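You operate a simulated robot arm through the tools that you are given. There is no shell and no other tool.

You are at the controls of a simulated robot arm. One attempt, no reset.

## Task
Put things in order on the bench top. At the end: the green loop cap stands where the silver narrow cap stood; the short orange handle stands where the beige tapping block stood; the silver narrow cap from the bench top stands where the short green handle stood; the beige tapping block stands on top of the yellow box; the short green handle stands where the short orange handle stood; whatever was shut is shut again. Leave all else as you found it, and nothing knocked over.

Only the result counts: the job must be done as asked and must still hold three seconds after the hand-in. Knocking over, shifting, dropping, spilling or breaking anything else fails it. Lids that push on must go on centred and level and be pressed home; caps that screw on are set level and turned clockwise until they are tight.

## Robot
A 7-joint arm with a two-finger gripper, fixed in place. Base frame: the origin is at the foot of the arm, x ahead of it, y to its left, z up; the work surface is at about z = 0. Units: mm, rad, N and s.
With the tool pointing down near the work surface it reaches from about 160 to 380 mm from the base axis. Its first joint turns from -1.257 to 1.257 rad. Payload 0.6 kg.
Tool frame: the origin (TCP) lies between the finger pads and is the grasp point; the fingertips stand 22 mm ahead of it; z points along the fingers, y is the line along which they close. The gripper opens to 92 mm. The gripper's body begins 65 mm behind the TCP.
Orientation is that of the tool frame in the base frame, as a unit quaternion [x, y, z, w]. With the fingers straight down and closing along the base's y, the tool's x points along the base's -x, its y along +y and its z along -z.

## Interface
- The arm moves only by the tool move_arm. Its argument "targets" is text: rows parted by semicolons, each of 7 numbers parted by spaces: the turn, a rotation vector about the tool's x, y, z in rad, then the shift along the tool's x, y, z in mm, then the closure, from 0 (fully open) to 1 (shut). In form: ax ay az x y z jaw; .... A call has 1 to 20 rows; each row shifts and turns the commanded pose from where the row before left it, along the tool's axes as they then stand. A row lasts 0.2 s, in which the tool goes at most 50 mm and 0.15 rad; a call with a longer step from one row to the next is refused whole, and so is a gripper value outside its range. A pose out of reach is approached as far as the arm can. The call stops where the force on the tool passes 40 N (or 10 N more than at its start, if that is more) or the arm is blocked; 0.2 s more then pass. Each finger halts on what it meets, pressing with about 25 N; the grip force reading is that of the motor and also rises with nothing between the fingers. The clock runs only during rows and for 0.2 s after the last one: add rows that do not move to give the fingers time. It gives the time, the measured TCP pose, the force on the tool (base axes), the opening and the grip force at its end, in the units of the frame above (readings bear some noise), with the torque about the TCP (base axes, N m) and any sound that the robot's microphone picked up.
- Cameras (640 x 400 px; columns grow to the right, rows downward): "scene" is fixed at [71.1, -294.5, 396.4]; the picture's right is [0.56, -0.83, 0.00], its down [-0.53, -0.36, -0.77] and it looks along [0.63, 0.43, -0.64] (base axes); focal length 214 px, centre (320, 200). "wrist" rides on the gripper at [71, 19, -102] in the tool frame; the picture's right is [-0.26, 0.97, 0.00], its down [-0.75, -0.20, -0.62] and it looks along [-0.60, -0.16, 0.78] (tool axes); focal length 280 px, centre (320, 200). There is no depth. A picture from a camera that has moved, and an enlarged one, comes with that camera's place and axes in the base frame and with its lens.
- get_image(camera): a new picture of that camera. It takes no simulated time.
- close_up(camera, box): a new picture of the part [left, top, right, bottom] of that camera's present view, enlarged. It takes no simulated time.
- finish_job(): hands the job in; it is judged then, once.

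Nothing tells you positions but the pictures and the camera data. Unless the task says otherwise, let go and move clear before handing in.

The tools are called after ">>>" as a command line: name --argument value ..., lists and objects as JSON in quotes. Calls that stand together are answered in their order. move_arm: Moves the arm, as the interface text tells. Its arguments: {"type":"object","properties":{"targets":{"type":"string"}},"required":["targets"]} The other tools are called the same way: get_image (camera) takes a picture; close_up (camera, box) takes an enlarged picture of a part of a camera's view; finish_job () hands the job in.

At the start:

```text
time: 0.0
ee_pos: [227.1, 147.5, 269.2]
tool_rot: [0.0, 1.0, 0.0, 0.001]
force: [-0.6, 0.4, 0.1]
ft_torque: [0.0, -0.05, 0.04]
finger_gap: 91.9
grasp_force: 0.0
```

scene: 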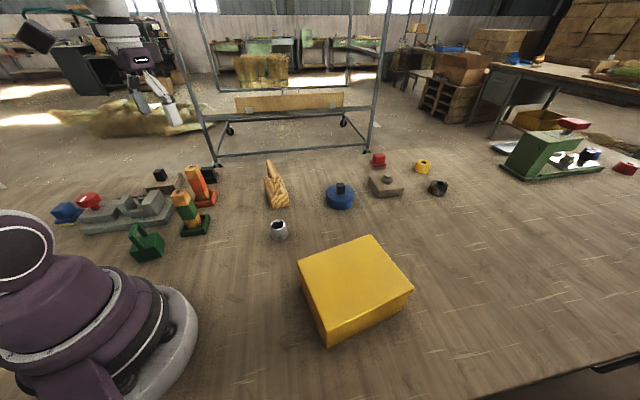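
wrist: 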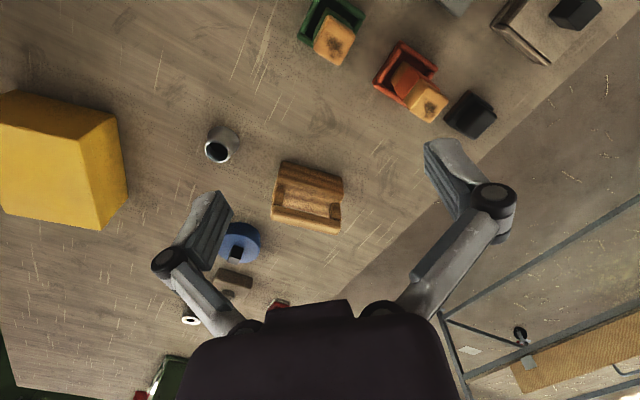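

I see a bench with a yellow box, a tapping block, caps and handles. I'll zoom in to identify each object before moving.

>>> close_up --camera "scene" --box '[40, 140, 240, 265]'

>>> close_up --camera "scene" --box '[240, 140, 480, 290]'

>>> close_up --camera "scene" --box '[480, 100, 640, 200]'

>>> close_up --camera "wrist" --box '[180, 0, 640, 290]'

```text
3.20 times, centred on (140, 202) of scene
camera zoom: at [71.1, -294.5, 396.4], right [0.56, -0.83, 0.0], down [-0.53, -0.36, -0.77], along [0.63, 0.43, -0.64], focal length 686 px, centre (896, 192)
```

zoom: 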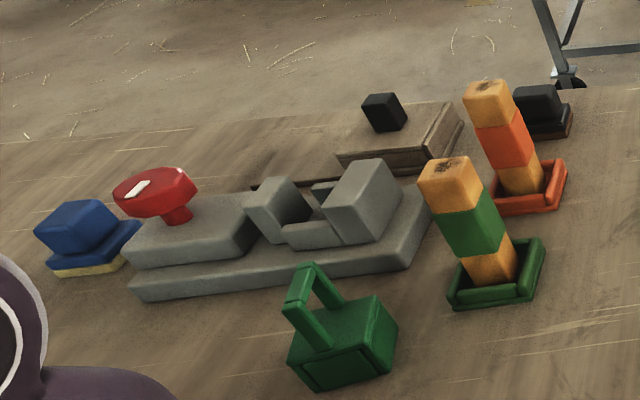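

```text
2.67 times, centred on (360, 215) of scene
camera zoom: at [71.1, -294.5, 396.4], right [0.56, -0.83, 0.0], down [-0.53, -0.36, -0.77], along [0.63, 0.43, -0.64], focal length 572 px, centre (213, 160)
```

zoom: 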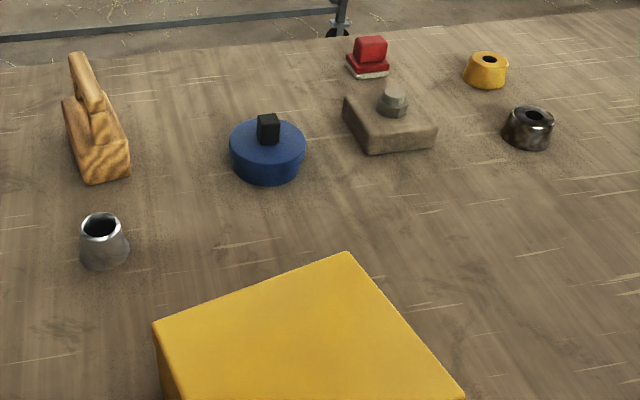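

```text
4.00 times, centred on (560, 150) of scene
camera zoom: at [71.1, -294.5, 396.4], right [0.56, -0.83, 0.0], down [-0.53, -0.36, -0.77], along [0.63, 0.43, -0.64], focal length 858 px, centre (-640, 400)
```

zoom: 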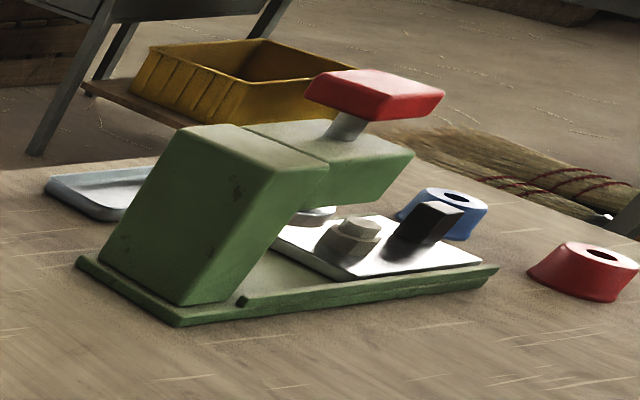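

```text
1.38 times, centred on (410, 145) of wrist
camera zoom: at [156.6, 167.1, 371.3], right [0.26, 0.97, 0.0], down [0.75, -0.2, 0.62], along [0.6, -0.16, -0.78], focal length 387 px, centre (196, 276)
```

zoom: 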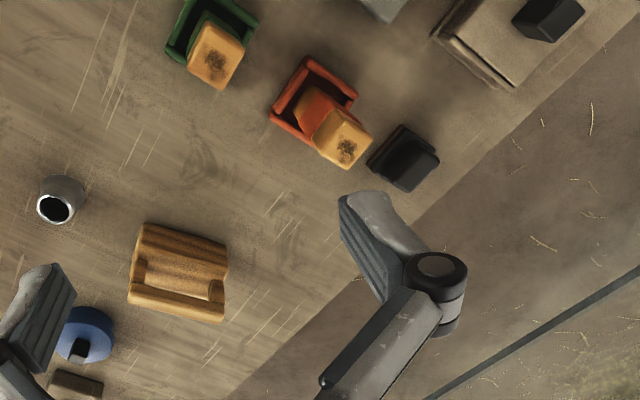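

The wooden block with the grip near (390,75) looks like the tapping block, since the other brownish ones are out of reach. I'll bring the wrist camera lower to see the handles and their trays properly.

>>> move_arm --targets "0 0 0 25 11 25 0; 0 0 0 25 11 25 0; 0 0 0 25 11 25 0; 0 0 0 0 0 0 0"

>>> get_image --camera "wrist"

>>> get_image --camera "scene"

```text
time: 1.0
ee_pos: [155.3, 181.1, 194.5]
tool_rot: [0.001, 1.0, 0.0, 0.0]
force: [-0.7, -0.6, -0.7]
ft_torque: [0.0, -0.01, 0.0]
finger_gap: 92.1
grasp_force: 0.0
```

```text
taken
camera wrist: at [83.2, 202.2, 296.5], right [0.26, 0.96, 0.0], down [0.75, -0.2, 0.63], along [0.6, -0.16, -0.78], focal length 280 px, centre (320, 200)
```

wrist: 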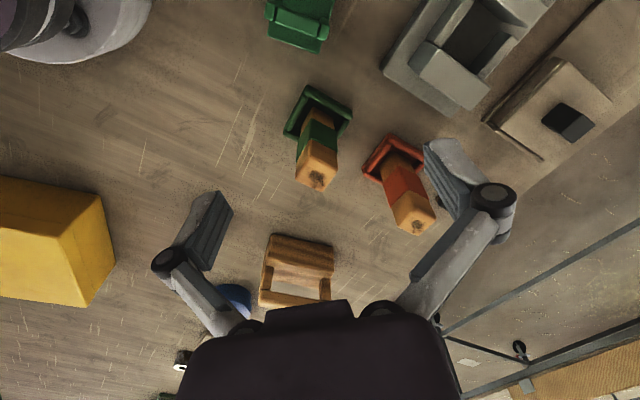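

```text
taken
```

scene: 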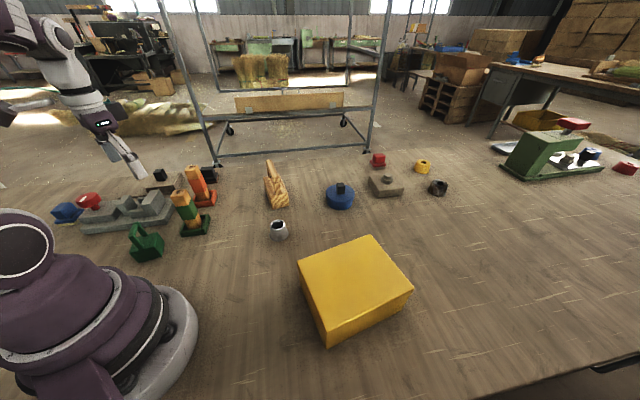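

>>> close_up --camera "wrist" --box '[250, 0, 450, 125]'

>>> close_up --camera "wrist" --box '[270, 70, 450, 250]'

>>> close_up --camera "scene" --box '[160, 150, 300, 260]'

>>> close_up --camera "scene" --box '[110, 205, 190, 275]'

>>> close_up --camera "wrist" --box '[230, 210, 350, 310]'

```text
3.20 times, centred on (350, 62) of wrist
camera zoom: at [83.2, 202.2, 296.5], right [0.26, 0.96, 0.0], down [0.75, -0.2, 0.63], along [0.6, -0.16, -0.78], focal length 897 px, centre (224, 640)
```

zoom: 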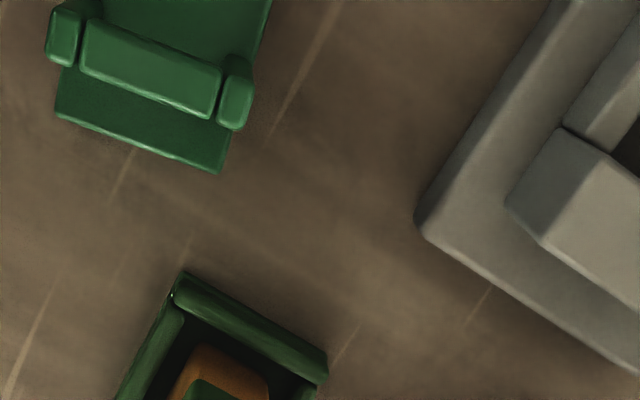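

```text
2.22 times, centred on (360, 160) of wrist
camera zoom: at [83.2, 202.2, 296.5], right [0.26, 0.96, 0.0], down [0.75, -0.2, 0.63], along [0.6, -0.16, -0.78], focal length 623 px, centre (231, 289)
```

zoom: 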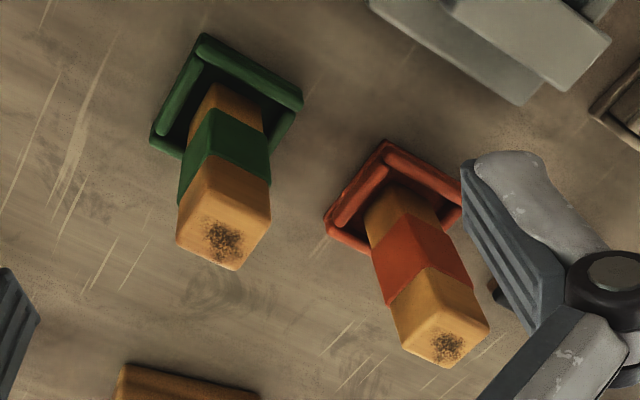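

```text
3.64 times, centred on (230, 205) of scene
camera zoom: at [71.0, -294.5, 396.4], right [0.56, -0.83, 0.0], down [-0.53, -0.36, -0.77], along [0.63, 0.43, -0.64], focal length 780 px, centre (647, 182)
```

zoom: 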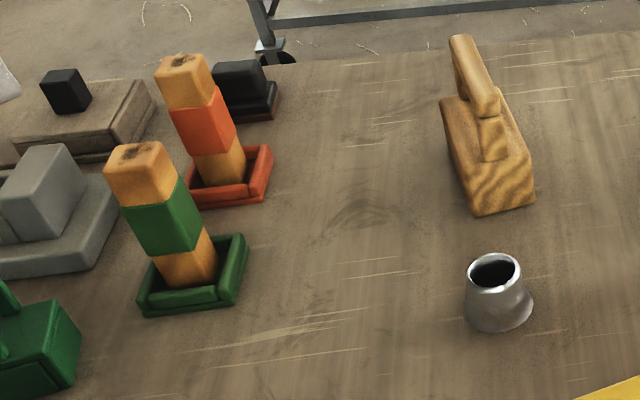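

```text
5.71 times, centred on (150, 240) of scene
camera zoom: at [71.0, -294.5, 396.4], right [0.56, -0.83, 0.0], down [-0.53, -0.36, -0.77], along [0.63, 0.43, -0.64], focal length 1226 px, centre (1291, -29)
```

zoom: 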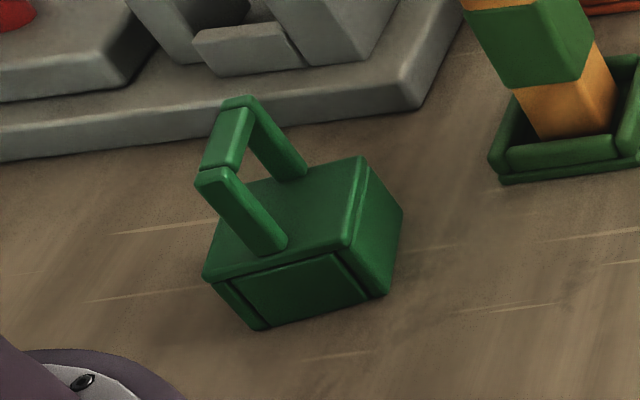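

```text
4.00 times, centred on (290, 260) of wrist
camera zoom: at [83.2, 202.2, 296.5], right [0.26, 0.96, 0.0], down [0.75, -0.2, 0.63], along [0.6, -0.16, -0.78], focal length 1122 px, centre (440, -40)
```

zoom: 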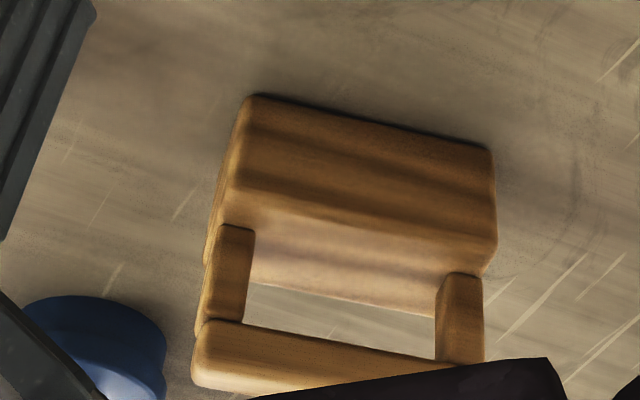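

Trays sit under the coloured handles, and I'll find out whether they are separate when I lift. Next I'll look closely at the tapping block from nearer.

>>> move_arm --targets "0 0 0 -36 -25 8 0; 0 0 0 -36 -25 8 0; 0 0 0 -36 -25 9 0; 0 0 0 -36 -25 9 0; 0 0 0 0 0 0 0; 0 0 0 0 0 0 0"

>>> get_image --camera "wrist"

>>> get_image --camera "scene"

```text
time: 2.4
ee_pos: [295.3, 81.7, 160.3]
tool_rot: [0.0, 1.0, 0.0, 0.0]
force: [-0.3, 0.1, 0.0]
ft_torque: [-0.01, 0.0, -0.01]
finger_gap: 92.2
grasp_force: 0.1
```

```text
taken
camera wrist: at [225.1, 101.6, 262.5], right [0.26, 0.97, 0.0], down [0.75, -0.2, 0.63], along [0.6, -0.16, -0.78], focal length 280 px, centre (320, 200)
```

wrist: 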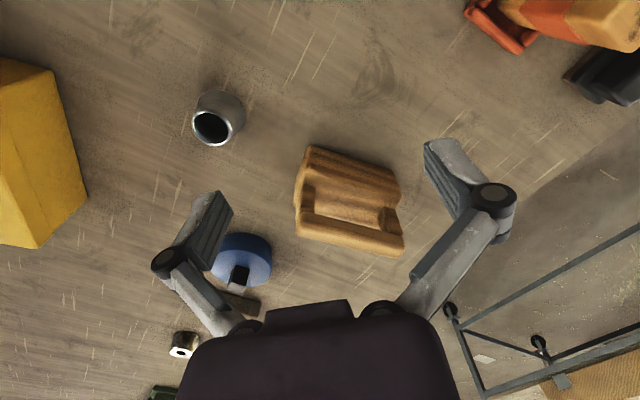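

```text
taken
```

scene: 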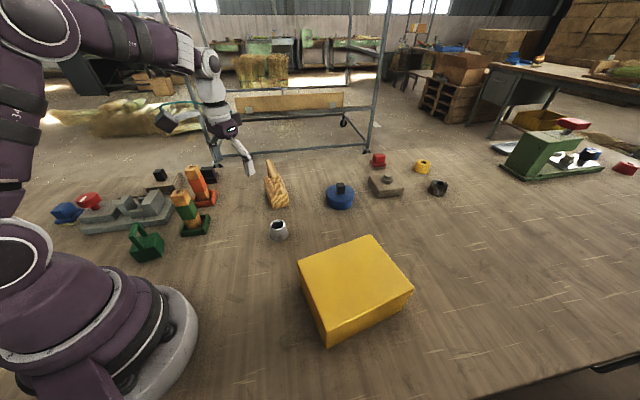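

>>> close_up --camera "wrist" --box '[270, 130, 420, 270]'

>>> close_up --camera "scene" --box '[250, 150, 310, 250]'

>>> close_up --camera "scene" --box '[280, 220, 430, 360]'

>>> close_up --camera "wrist" --box '[170, 70, 270, 170]'

```text
2.86 times, centred on (345, 200) of wrist
camera zoom: at [225.1, 101.6, 262.5], right [0.26, 0.97, 0.0], down [0.75, -0.2, 0.63], along [0.6, -0.16, -0.78], focal length 801 px, centre (249, 200)
```

zoom: 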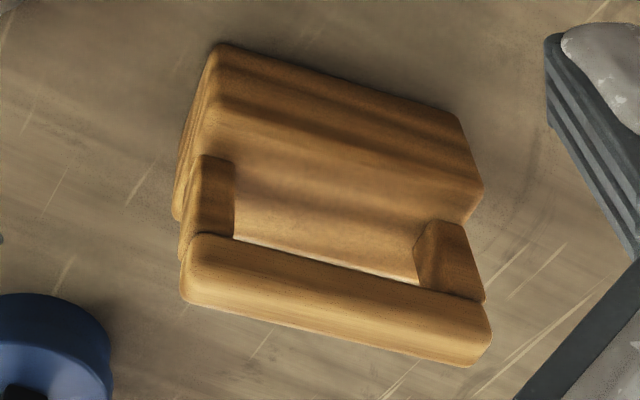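

```text
4.00 times, centred on (280, 200) of scene
camera zoom: at [71.1, -294.5, 396.4], right [0.56, -0.83, 0.0], down [-0.53, -0.36, -0.77], along [0.63, 0.43, -0.64], focal length 858 px, centre (480, 200)
```

zoom: 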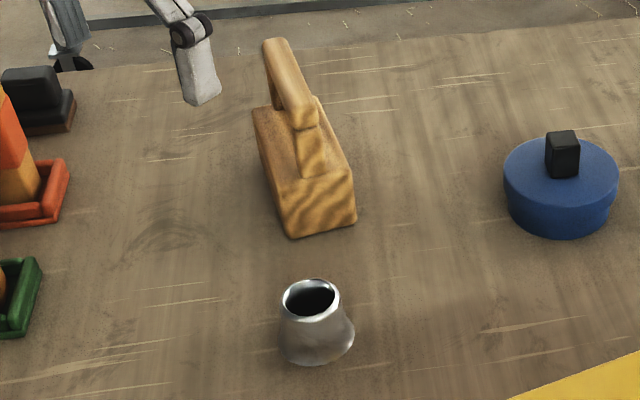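

```text
2.86 times, centred on (355, 290) of scene
camera zoom: at [71.1, -294.5, 396.4], right [0.56, -0.83, 0.0], down [-0.53, -0.36, -0.77], along [0.63, 0.43, -0.64], focal length 613 px, centre (220, -57)
```

zoom: 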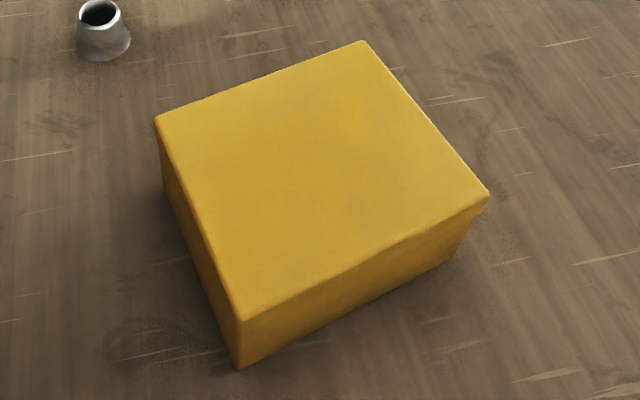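

```text
4.00 times, centred on (220, 120) of wrist
camera zoom: at [225.1, 101.6, 262.5], right [0.26, 0.97, 0.0], down [0.75, -0.2, 0.63], along [0.6, -0.16, -0.78], focal length 1122 px, centre (720, 520)
```

zoom: 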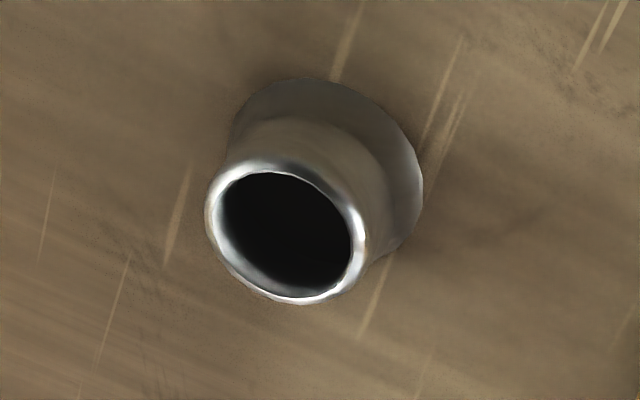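

The tapping block centre is about (402,86), its bar is at z≈85, and its long axis is (0.51,0.86). The yellow box top is at z≈70 with its centre near (262,-230). I'll turn the tool so the fingers straddle the bar and test the reach.

>>> move_arm --targets "0 0 -0.147 0 0 0 0; 0 0 -0.147 0 0 0 0; 0 0 -0.147 0 0 0 0; 0 0 -0.147 0 0 0 0; 0 0 -0.147 0 0 0 0; 0 0 -0.147 0 0 0 0; 0 0 -0.147 0 0 0 0; 0 0 0 0 0 0 0; 0 0 0 -14 -23 0 0; 0 0 0 -14 -23 0 0; 0 0 0 -14 -23 0 0; 0 0 0 0 0 0 0; 0 0 0 0 0 0 0"

>>> get_image --camera "wrist"

>>> get_image --camera "scene"

```text
time: 5.2
ee_pos: [362.0, 79.7, 158.4]
tool_rot: [-0.492, 0.871, 0.001, -0.001]
force: [-0.3, 0.7, -0.6]
ft_torque: [-0.03, 0.01, -0.02]
finger_gap: 91.9
grasp_force: 0.0
out of reach, approached as far as the arm can: row 11
```

```text
taken
camera wrist: at [309.8, 29.4, 261.1], right [-0.69, 0.72, 0.0], down [0.56, 0.54, 0.62], along [0.45, 0.43, -0.78], focal length 280 px, centre (320, 200)
```

wrist: 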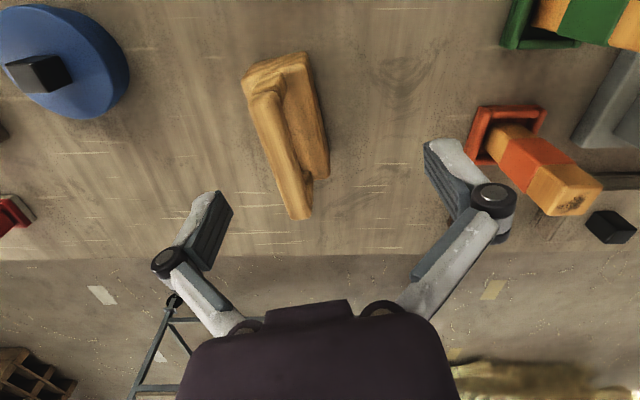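

```text
taken
```

scene: 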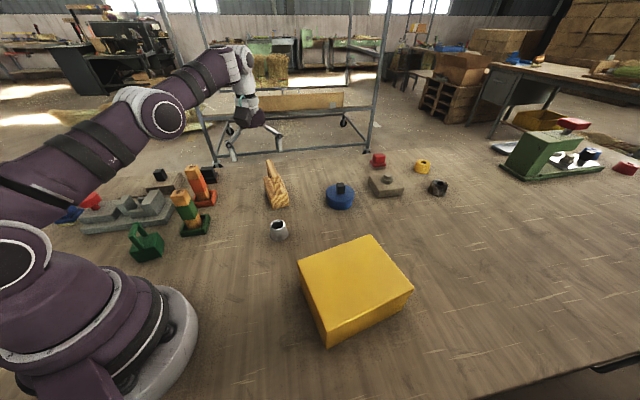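

>>> close_up --camera "wrist" --box '[220, 30, 360, 230]'

>>> close_up --camera "wrist" --box '[440, 0, 640, 230]'

```text
2.00 times, centred on (290, 130) of wrist
camera zoom: at [309.8, 29.4, 261.1], right [-0.69, 0.72, 0.0], down [0.56, 0.54, 0.62], along [0.45, 0.43, -0.78], focal length 561 px, centre (380, 340)
```

zoom: 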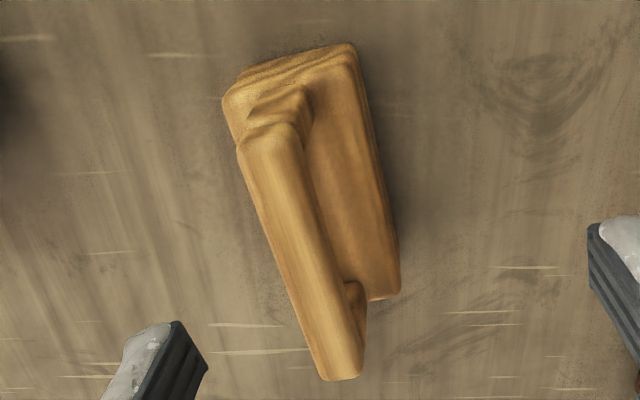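

```text
1.74 times, centred on (540, 115) of wrist
camera zoom: at [309.8, 29.4, 261.1], right [-0.69, 0.72, 0.0], down [0.56, 0.54, 0.62], along [0.45, 0.43, -0.78], focal length 488 px, centre (-63, 348)
```

zoom: 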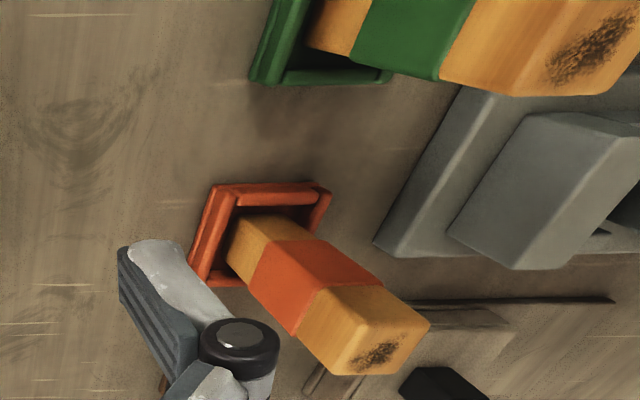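

The block is at radius ~410, out of reach with the tool vertical, so I'll tilt the tool along the bar's direction and try again.

>>> move_arm --targets "0 -0.12 0 0 0 0 0; 0 -0.12 0 0 0 0 0; 0 -0.12 0 0 0 0 0; 0 0 0 0 0 0 0; 0 0 0 0 0 0 0"

```text
time: 6.4
ee_pos: [362.5, 79.4, 158.6]
tool_rot: [-0.483, 0.857, 0.088, 0.156]
force: [-0.1, 0.3, 0.2]
ft_torque: [-0.03, -0.01, -0.01]
finger_gap: 92.1
grasp_force: 0.1
```

>>> move_arm --targets "0 0 0 6.6 -30.3 15.2 0; 0 0 0 0 0 0 0; 0 0 0 0 0 0 0"

>>> get_image --camera "wrist"

>>> close_up --camera "scene" --box '[200, 100, 360, 230]'

```text
time: 7.2
ee_pos: [389.1, 61.9, 140.1]
tool_rot: [-0.484, 0.857, 0.088, 0.156]
force: [-0.3, 0.4, -0.1]
ft_torque: [0.0, -0.01, 0.0]
finger_gap: 92.0
grasp_force: 0.0
```

```text
taken
camera wrist: at [320.5, -14.2, 211.0], right [-0.7, 0.71, 0.09], down [0.43, 0.31, 0.85], along [0.57, 0.63, -0.52], focal length 280 px, centre (320, 200)
```

wrist: 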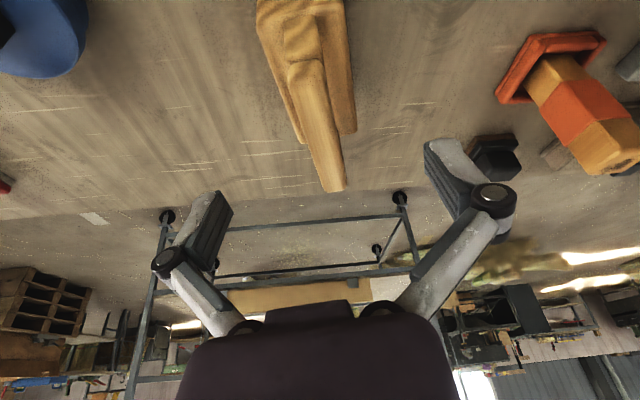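

```text
3.08 times, centred on (280, 165) of scene
camera zoom: at [71.1, -294.5, 396.4], right [0.56, -0.83, 0.0], down [-0.53, -0.36, -0.77], along [0.63, 0.43, -0.64], focal length 660 px, centre (443, 308)
```

zoom: 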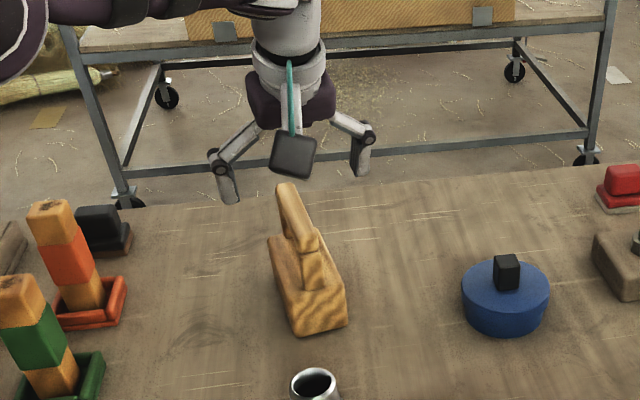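

The bar is well lined up between the fingers, so I'll descend along the tool axis and check.

>>> move_arm --targets "0 0 0 0 0 20 0; 0 0 0 0 0 20 0; 0 0 0 0 0 18 0; 0 0 0 0 0 0 0; 0 0 0 0 0 0 0"

>>> get_image --camera "wrist"

>>> close_up --camera "scene" --box '[240, 130, 320, 220]'

```text
time: 8.4
ee_pos: [401.3, 81.2, 87.6]
tool_rot: [-0.483, 0.857, 0.088, 0.156]
force: [-0.8, -0.8, -0.1]
ft_torque: [-0.01, -0.01, 0.0]
finger_gap: 91.8
grasp_force: 0.1
```

```text
taken
camera wrist: at [331.6, 3.9, 157.8], right [-0.7, 0.71, 0.09], down [0.43, 0.31, 0.85], along [0.57, 0.63, -0.52], focal length 280 px, centre (320, 200)
```

wrist: 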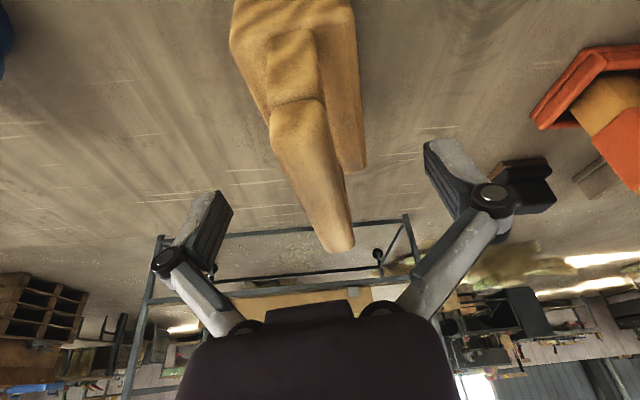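

```text
4.44 times, centred on (280, 175) of scene
camera zoom: at [71.1, -294.5, 396.4], right [0.56, -0.83, 0.0], down [-0.53, -0.36, -0.77], along [0.63, 0.43, -0.64], focal length 953 px, centre (498, 311)
```

zoom: 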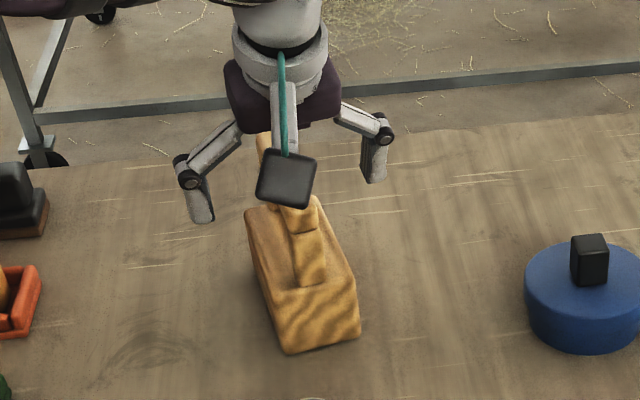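

The bar passes through the tool centre. Closing on it.

>>> move_arm --targets "0 0 0 0 0 0 0.5; 0 0 0 0 0 0 0.6; 0 0 0 0 0 0 0.7; 0 0 0 0 0 0 0.8; 0 0 0 0 0 0 0.9; 0 0 0 0 0 0 1; 0 0 0 0 0 0 1; 0 0 0 0 0 0 1"

>>> get_image --camera "wrist"

```text
time: 10.2
ee_pos: [400.0, 80.1, 87.0]
tool_rot: [-0.484, 0.857, 0.088, 0.157]
force: [0.7, -0.8, 0.0]
ft_torque: [-0.05, -0.01, -0.07]
finger_gap: 16.5
grasp_force: 25.0
```

```text
taken
camera wrist: at [331.6, 3.9, 157.9], right [-0.7, 0.71, 0.09], down [0.43, 0.31, 0.85], along [0.57, 0.63, -0.52], focal length 280 px, centre (320, 200)
```

wrist: 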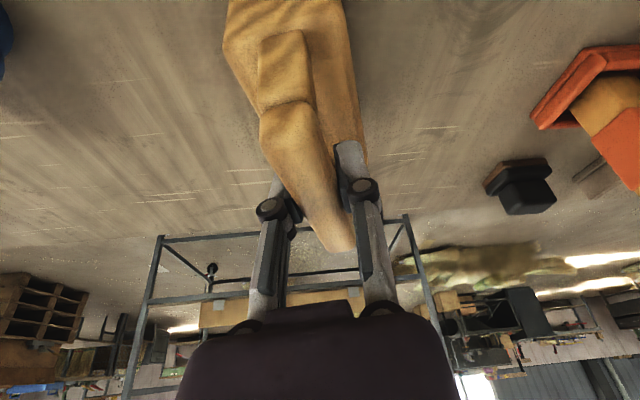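

Gripped at 16.5 mm. Lifting straight up and checking it holds.

>>> move_arm --targets "0 0 0 -3.5 0 -9.4 1; 0 0 0 -7 0 -18.7 1; 0 0 0 -7 0 -18.7 1; 0 0 0 0 0 0 1"

>>> get_image --camera "scene"

>>> get_image --camera "wrist"

```text
time: 11.2
ee_pos: [401.3, 80.5, 136.9]
tool_rot: [-0.483, 0.857, 0.088, 0.155]
force: [0.5, 0.2, -3.1]
ft_torque: [0.0, 0.02, 0.01]
finger_gap: 16.9
grasp_force: 25.5
```

```text
taken
```

scene: 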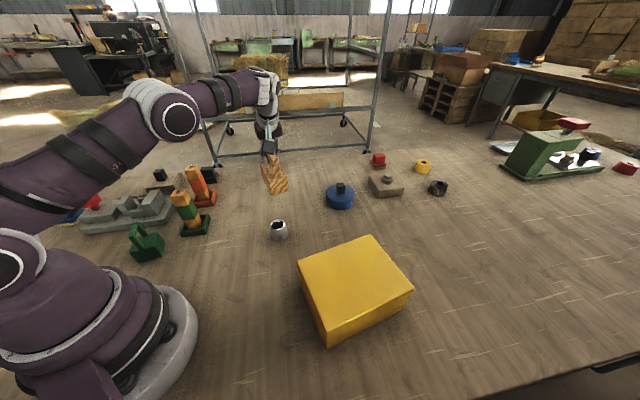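

```text
taken
camera wrist: at [331.9, 3.8, 207.2], right [-0.7, 0.71, 0.09], down [0.43, 0.31, 0.85], along [0.57, 0.63, -0.52], focal length 280 px, centre (320, 200)
```

wrist: 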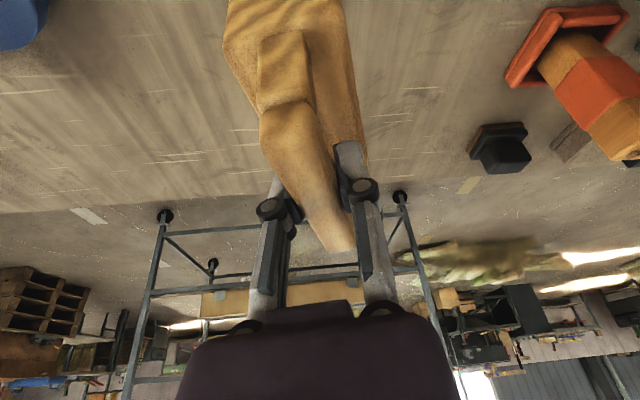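

Held firmly. I'll retract and raise, then turn the block 90° about vertical so it lines up with the box's long side.

>>> move_arm --targets "0 0 0 10.9 12.1 -24.9 1; 0 0 0 10.9 12.1 -24.9 1; 0 0 0 10.9 12.1 -24.9 1; 0 0 0 10.9 12.1 -24.9 1; 0 0 0 0 0 0 1; 0.0503 0 0.1335 0 0 0 1; 0.0503 0 0.1335 0 0 0 1; 0.0503 0 0.1335 0 0 0 1; 0.0503 0 0.1335 0 0 0 1; 0.0503 0 0.1335 0 0 0 1; 0.0503 0 0.1335 0 0 0 1; 0.0503 0 0.1335 0 0 0 1; 0.0503 0 0.1335 0 0 0 1; 0.0503 0 0.1335 0 0 0 1; 0.0503 0 0.1335 0 0 0 1; 0.0503 0 0.1335 0 0 0 1; 0 0 0 0 0 0 1"

>>> get_image --camera "scene"

>>> get_image --camera "wrist"

```text
time: 14.8
ee_pos: [318.5, 40.5, 215.4]
tool_rot: [0.263, 0.948, -0.048, 0.172]
force: [0.9, -0.1, -2.3]
ft_torque: [0.01, 0.03, 0.0]
finger_gap: 16.2
grasp_force: 25.5
```

```text
taken
```

scene: 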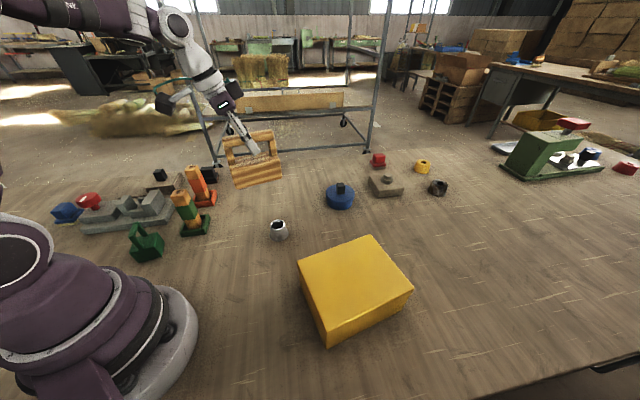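

```text
taken
camera wrist: at [241.3, 110.6, 286.3], right [0.71, 0.7, 0.09], down [0.31, -0.43, 0.85], along [0.63, -0.57, -0.52], focal length 280 px, centre (320, 200)
```

wrist: 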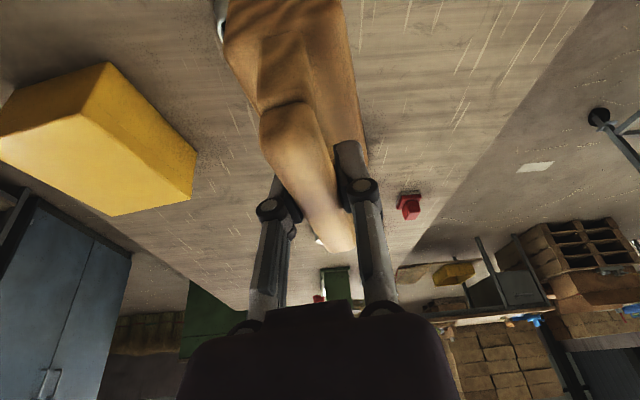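

Now carrying the block over the yellow box.

>>> move_arm --targets "0 0 0 -11.8 -37.2 4.4 1; 0 0 0 -11.8 -37.2 4.4 1; 0 0 0 -11.8 -37.2 4.4 1; 0 0 0 -11.8 -37.2 4.4 1; 0 0 0 -11.8 -37.2 4.4 1; 0 0 0 -11.8 -37.2 4.4 1; 0 0 0 -11.8 -37.2 4.4 1; 0 0 0 0 0 0 1; 0 0 0 0 0 0 1"

>>> get_image --camera "scene"

>>> get_image --camera "wrist"

```text
time: 16.8
ee_pos: [259.1, -229.1, 215.6]
tool_rot: [0.263, 0.948, -0.047, 0.173]
force: [-0.1, 0.1, -3.2]
ft_torque: [0.02, -0.03, 0.01]
finger_gap: 16.4
grasp_force: 25.0
```

```text
taken
```

scene: 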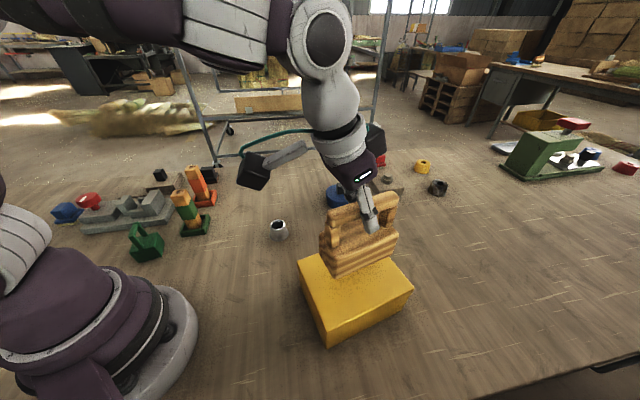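

```text
taken
camera wrist: at [181.7, -158.3, 286.0], right [0.71, 0.7, 0.09], down [0.31, -0.43, 0.85], along [0.64, -0.57, -0.52], focal length 280 px, centre (320, 200)
```

wrist: 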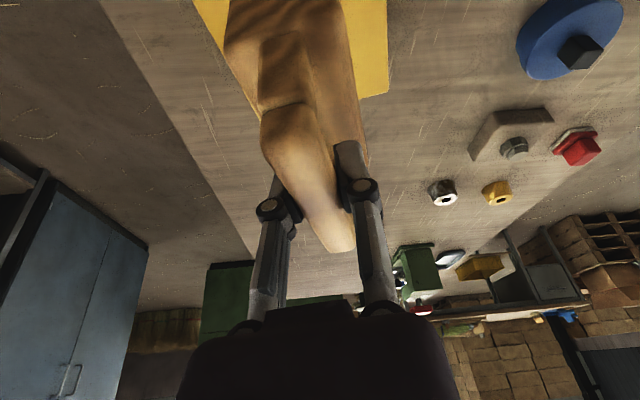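

>>> move_arm --targets "0 0 0 5.6 0 15 1; 0 0 0 5.6 0 15 1; 0 0 0 5.6 0 15 1; 0 0 0 0 0 0 1; 0 0 0 0 0 0 1"

>>> close_up --camera "scene" --box '[280, 180, 440, 360]'

```text
time: 18.0
ee_pos: [260.7, -228.4, 167.6]
tool_rot: [0.263, 0.948, -0.048, 0.172]
force: [-0.3, 0.3, -2.6]
ft_torque: [-0.02, -0.03, 0.03]
finger_gap: 16.6
grasp_force: 24.8
```

```text
2.22 times, centred on (360, 270) of scene
camera zoom: at [71.1, -294.5, 396.4], right [0.56, -0.83, 0.0], down [-0.53, -0.36, -0.77], along [0.63, 0.43, -0.64], focal length 477 px, centre (231, 44)
```

zoom: 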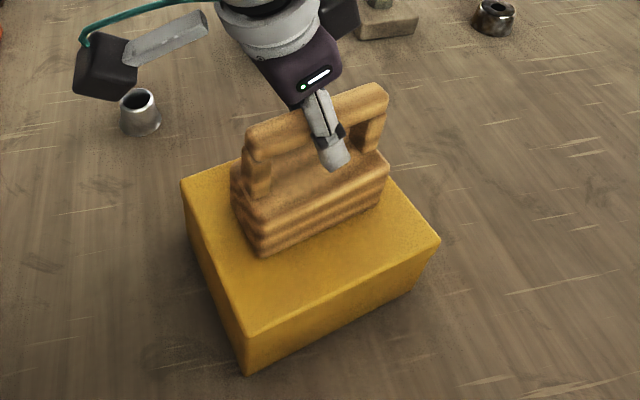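

>>> move_arm --targets "0 0 0 1.05 0 2.8 1; 0 0 0 1.05 0 2.8 1; 0 0 0 0 0 0 1"

```text
time: 18.8
ee_pos: [261.1, -228.6, 161.5]
tool_rot: [0.263, 0.948, -0.048, 0.174]
force: [6.3, -3.7, 17.4]
ft_torque: [-0.08, -0.13, 0.01]
finger_gap: 16.6
grasp_force: 25.1
```

>>> move_arm --targets "0 0 0 -0.35 0 -0.94 1; 0 0 0 0 0 0 1"

>>> close_up --camera "scene" --box '[290, 180, 430, 300]'

>>> get_image --camera "wrist"

```text
time: 19.4
ee_pos: [259.9, -227.0, 161.0]
tool_rot: [0.263, 0.948, -0.046, 0.171]
force: [0.8, -1.1, -2.4]
ft_torque: [0.01, -0.03, 0.01]
finger_gap: 16.3
grasp_force: 25.1
```

```text
3.33 times, centred on (360, 240) of scene
camera zoom: at [71.1, -294.5, 396.4], right [0.56, -0.83, 0.0], down [-0.53, -0.36, -0.77], along [0.63, 0.43, -0.64], focal length 715 px, centre (187, 67)
```

zoom: 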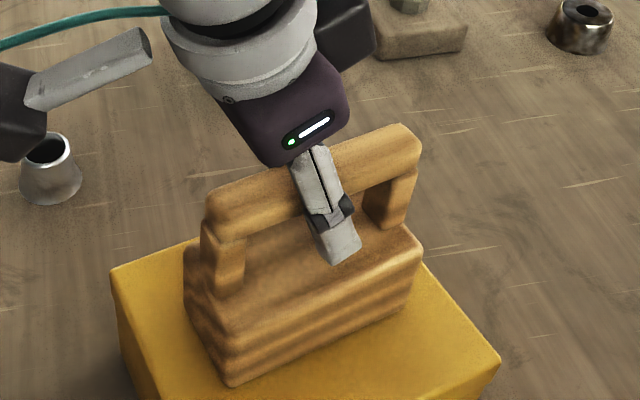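

```text
taken
camera wrist: at [182.3, -157.9, 233.3], right [0.71, 0.7, 0.09], down [0.31, -0.43, 0.85], along [0.63, -0.57, -0.52], focal length 280 px, centre (320, 200)
```

wrist: 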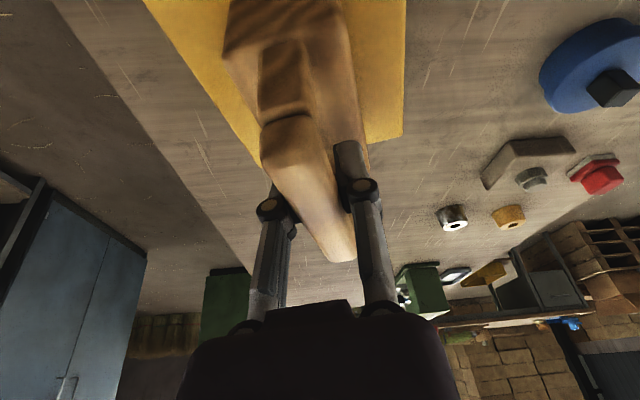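

>>> move_arm --targets "0 0 0 0.17 0 0.45 1; 0 0 0 0 0 0 0.8; 0 0 0 0 0 0 0.7; 0 0 0 0 0 0 0.6; 0 0 0 0 0 0 0.4; 0 0 0 0 0 0 0.2; 0 0 0 0 0 0 0.2"

>>> close_up --camera "scene" --box '[280, 170, 440, 350]'

```text
time: 21.0
ee_pos: [259.2, -227.1, 161.5]
tool_rot: [0.263, 0.948, -0.048, 0.173]
force: [0.1, -0.7, 0.0]
ft_torque: [-0.02, 0.04, -0.02]
finger_gap: 73.6
grasp_force: 0.0
```

```text
2.22 times, centred on (360, 260) of scene
camera zoom: at [71.1, -294.5, 396.4], right [0.56, -0.83, 0.0], down [-0.53, -0.36, -0.77], along [0.63, 0.43, -0.64], focal length 477 px, centre (231, 67)
```

zoom: 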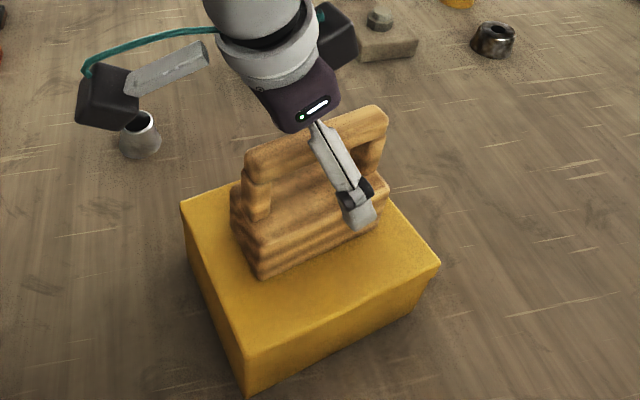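

The block stands on the box, freed. I'll back off, turn the tool to the tray's orientation (~46°) with less tilt, and swing over to the orange handle.

>>> move_arm --targets "0 0 0 0 0 -20 0.2; 0 0 0 0 0 -30 0.2; 0 0 0 0 0 -30 0.2; 0 0.1 0 0 0 0 0.2; -0.0384 0 -0.1442 0 0 0 0.2; -0.0384 0 -0.1442 0 0 0 0.2; -0.0384 0 -0.1442 0 0 0 0.2; -0.0384 0 -0.1442 0 0 0 0.2; -0.0384 0 -0.1442 0 0 0 0.2; -0.0384 0 -0.1442 0 0 0 0.2; -0.0384 0 -0.1442 0 0 0 0.2; -0.0384 0 -0.1442 0 0 0 0.2; -0.0384 0 -0.1442 0 0 0 0.2; 0 0 0 0 0 0 0.2; 0 0 0 0 0 0 0.2"

>>> get_image --camera "scene"

```text
time: 24.2
ee_pos: [236.0, -214.8, 236.2]
tool_rot: [-0.388, 0.913, 0.05, 0.119]
force: [-0.1, -0.1, -0.3]
ft_torque: [0.02, -0.01, 0.03]
finger_gap: 73.7
grasp_force: 0.0
```

```text
taken
```

scene: 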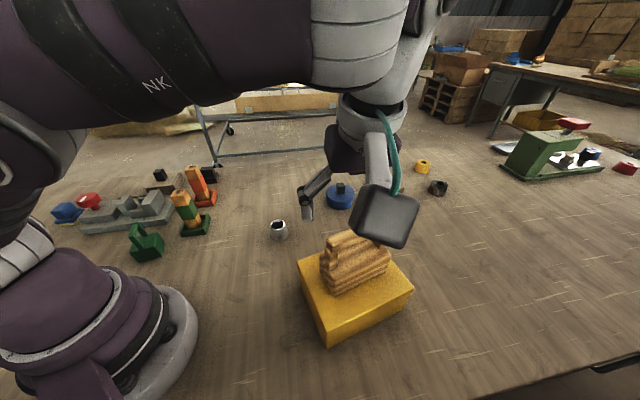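

>>> move_arm --targets "0 0 0 -31 29.4 13.9 0.2; 0 0 0 -31 29.4 13.9 0.2; 0 0 0 -31 29.4 13.9 0.2; 0 0 0 -31 29.4 13.9 0.2; 0 0 0 -31 29.4 13.9 0.2; 0 0 0 -31 29.4 13.9 0.2; 0 0 0 -31 29.4 13.9 0.2; 0 0 0 -31 29.4 13.9 0.2; 0 0 0 -31 29.4 13.9 0.2; 0 0 0 -31 29.4 13.9 0.2; 0 0 0 0 0 0 0.2; 0 0 0 0 0 0 0.2"

>>> get_image --camera "wrist"

>>> get_image --camera "scene"

```text
time: 26.8
ee_pos: [256.5, 233.6, 181.5]
tool_rot: [-0.387, 0.913, 0.05, 0.12]
force: [0.1, 0.6, -0.3]
ft_torque: [0.02, 0.01, 0.03]
finger_gap: 73.7
grasp_force: 0.1
```

```text
taken
camera wrist: at [178.3, 180.4, 262.5], right [-0.52, 0.85, 0.07], down [0.54, 0.27, 0.8], along [0.66, 0.45, -0.6], focal length 280 px, centre (320, 200)
```

wrist: 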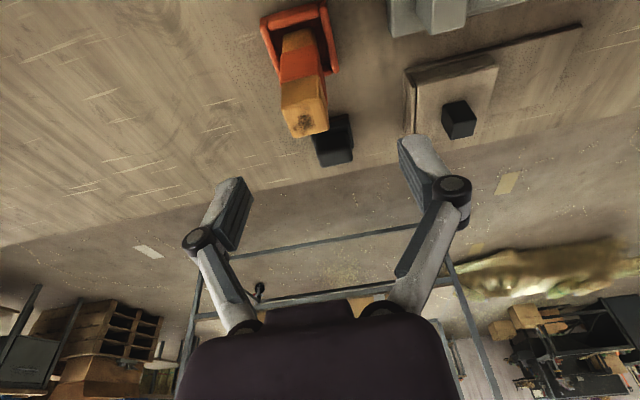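

```text
taken
```

scene: 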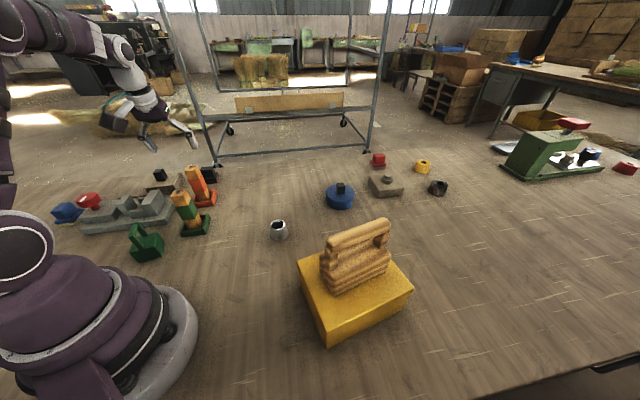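

>>> close_up --camera "wrist" --box '[230, 0, 370, 150]'

>>> close_up --camera "scene" --box '[165, 155, 225, 245]'

```text
2.67 times, centred on (300, 75) of wrist
camera zoom: at [178.3, 180.4, 262.5], right [-0.52, 0.85, 0.07], down [0.54, 0.27, 0.8], along [0.66, 0.45, -0.6], focal length 748 px, centre (373, 533)
```

zoom: 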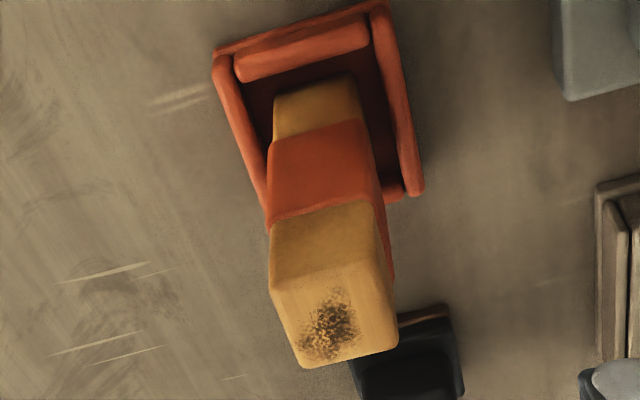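

```text
4.44 times, centred on (195, 200) of scene
camera zoom: at [71.1, -294.5, 396.4], right [0.56, -0.83, 0.0], down [-0.53, -0.36, -0.77], along [0.63, 0.43, -0.64], focal length 953 px, centre (876, 200)
```

zoom: 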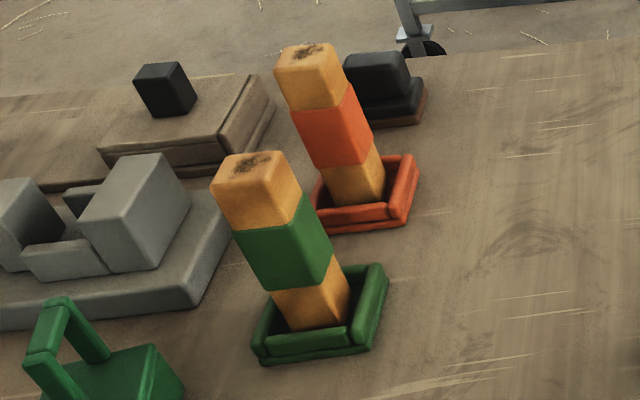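

The orange column's centre is about (279.5,244), standing in its tray and aligned with the tool. I'll shift sideways to centre on it and descend partway.

>>> move_arm --targets "0 0 0 4.8 -9.6 0 0.2; 0 0 0 0 0 20 0.2; 0 0 0 0 0 20 0.2; 0 0 0 0 0 15 0.2; 0 0 0 0 0 0 0.2; 0 0 0 0 0 0 0.2"

>>> get_image --camera "wrist"

>>> close_up --camera "scene" --box '[100, 100, 260, 250]'

```text
time: 28.2
ee_pos: [271.2, 232.0, 127.0]
tool_rot: [-0.387, 0.913, 0.051, 0.12]
force: [-0.8, 0.1, 0.5]
ft_torque: [0.0, 0.02, 0.01]
finger_gap: 73.6
grasp_force: 0.1
```

```text
taken
camera wrist: at [192.7, 177.9, 208.4], right [-0.52, 0.85, 0.07], down [0.54, 0.27, 0.8], along [0.66, 0.45, -0.6], focal length 280 px, centre (320, 200)
```

wrist: 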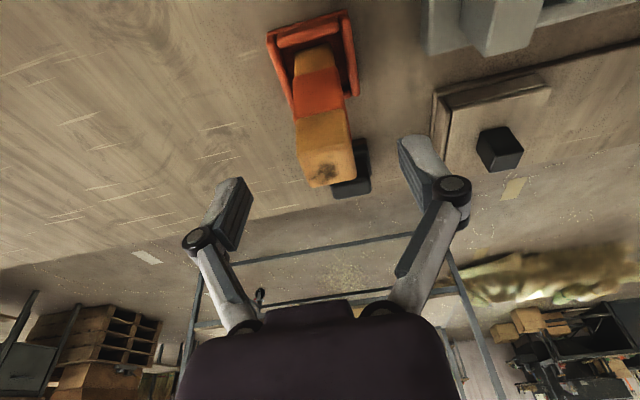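

```text
2.67 times, centred on (180, 175) of scene
camera zoom: at [71.1, -294.5, 396.4], right [0.56, -0.83, 0.0], down [-0.53, -0.36, -0.77], along [0.63, 0.43, -0.64], focal length 572 px, centre (693, 267)
```

zoom: 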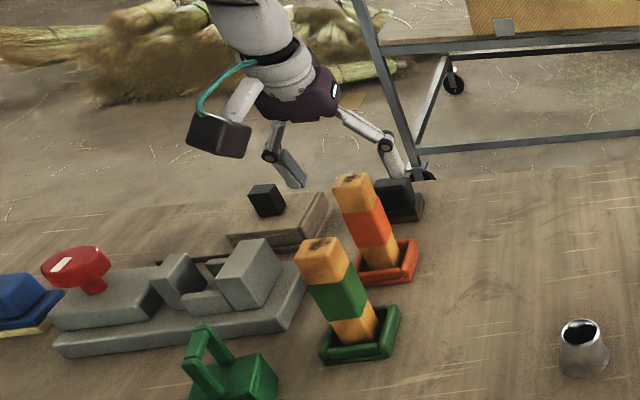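

>>> move_arm --targets "0 0 0 0 0 18 0.2; 0 0 0 0 0 18 0.2; 0 0 0 0 0 17 0.2; 0 0 0 0 0 0 0.2; 0 0 0 0 0 0 0.2"

>>> get_image --camera "wrist"

>>> close_up --camera "scene" --box '[120, 120, 240, 250]'

```text
time: 29.4
ee_pos: [281.0, 241.3, 76.7]
tool_rot: [-0.386, 0.913, 0.051, 0.119]
force: [-0.3, 0.1, -0.8]
ft_torque: [-0.01, -0.01, 0.0]
finger_gap: 73.7
grasp_force: 0.1
```

```text
taken
camera wrist: at [201.5, 187.3, 157.2], right [-0.52, 0.85, 0.07], down [0.54, 0.27, 0.8], along [0.66, 0.45, -0.6], focal length 280 px, centre (320, 200)
```

wrist: 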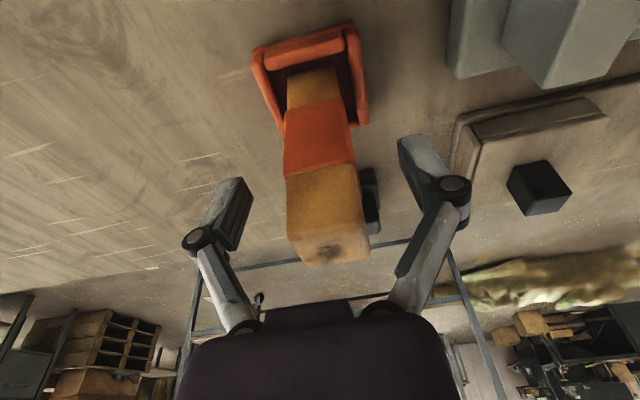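

```text
3.08 times, centred on (180, 185) of scene
camera zoom: at [71.1, -294.5, 396.4], right [0.56, -0.83, 0.0], down [-0.53, -0.36, -0.77], along [0.63, 0.43, -0.64], focal length 660 px, centre (751, 246)
```

zoom: 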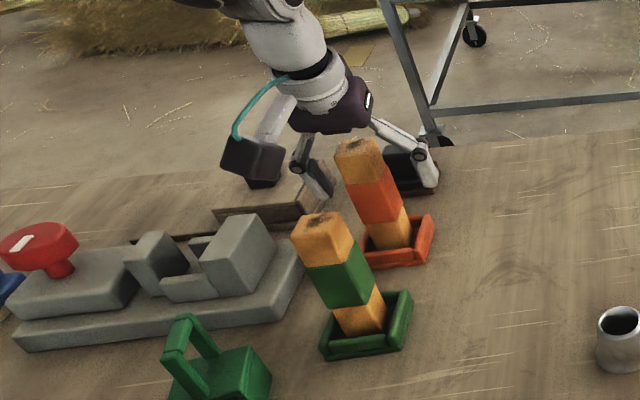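

>>> move_arm --targets "0 0 0 0 0 0 0.4; 0 0 0 0 0 0 0.5; 0 0 0 0 0 0 0.55; 0 0 0 0 0 0 0.6; 0 0 0 0 0 0 0.65; 0 0 0 0 0 0 0.7; 0 0 0 0 0 0 0.8; 0 0 0 0 0 0 1; 0 0 0 0 0 0 1"

>>> get_image --camera "wrist"

```text
time: 31.4
ee_pos: [281.2, 242.2, 77.3]
tool_rot: [-0.388, 0.913, 0.051, 0.119]
force: [0.1, 0.1, 1.3]
ft_torque: [0.01, 0.01, -0.03]
finger_gap: 30.9
grasp_force: 25.0
```

```text
taken
camera wrist: at [201.4, 187.3, 157.3], right [-0.52, 0.85, 0.07], down [0.54, 0.27, 0.8], along [0.66, 0.45, -0.6], focal length 280 px, centre (320, 200)
```

wrist: 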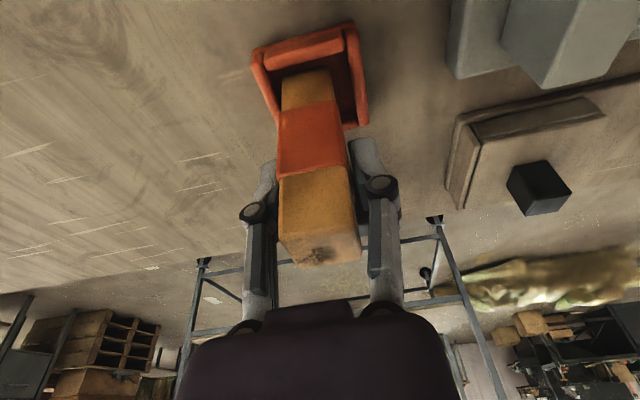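

The column slid slightly while the tray stayed still, so the trays are separate items that remain in place. Lifting the orange handle out.

>>> move_arm --targets "0 0 0 -2.6 0 -9.7 1; 0 0 0 -5.1 0 -19.4 1; 0 0 0 -5.1 0 -19.4 1; 0 0 0 0 0 0 1; 0 0 0 0 0 0 1"

>>> get_image --camera "wrist"

>>> get_image --camera "scene"

```text
time: 32.6
ee_pos: [281.3, 241.2, 126.5]
tool_rot: [-0.388, 0.913, 0.05, 0.119]
force: [0.3, 0.7, 0.0]
ft_torque: [0.03, 0.0, 0.0]
finger_gap: 30.5
grasp_force: 24.9
```

```text
taken
camera wrist: at [201.4, 188.1, 206.7], right [-0.52, 0.85, 0.07], down [0.54, 0.27, 0.8], along [0.66, 0.45, -0.6], focal length 280 px, centre (320, 200)
```

wrist: 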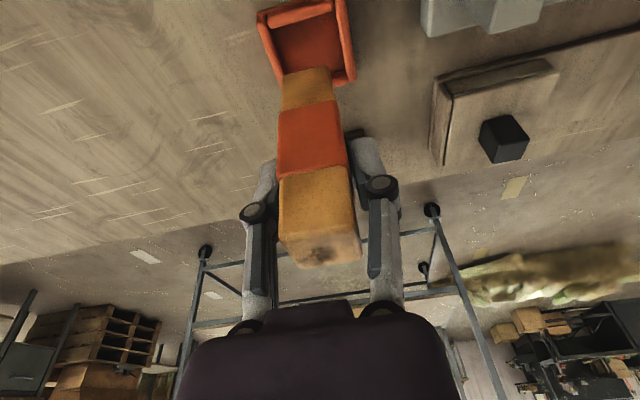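

```text
taken
```

scene: 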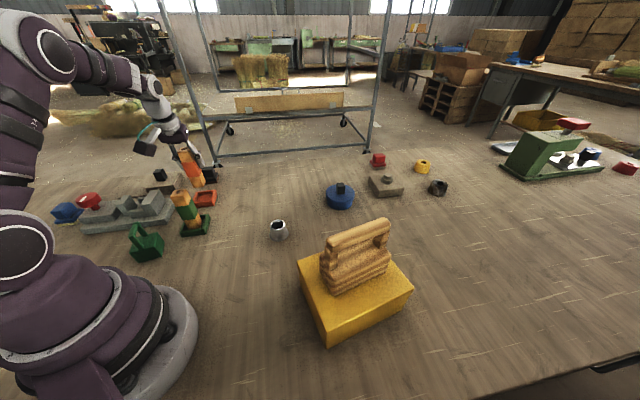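

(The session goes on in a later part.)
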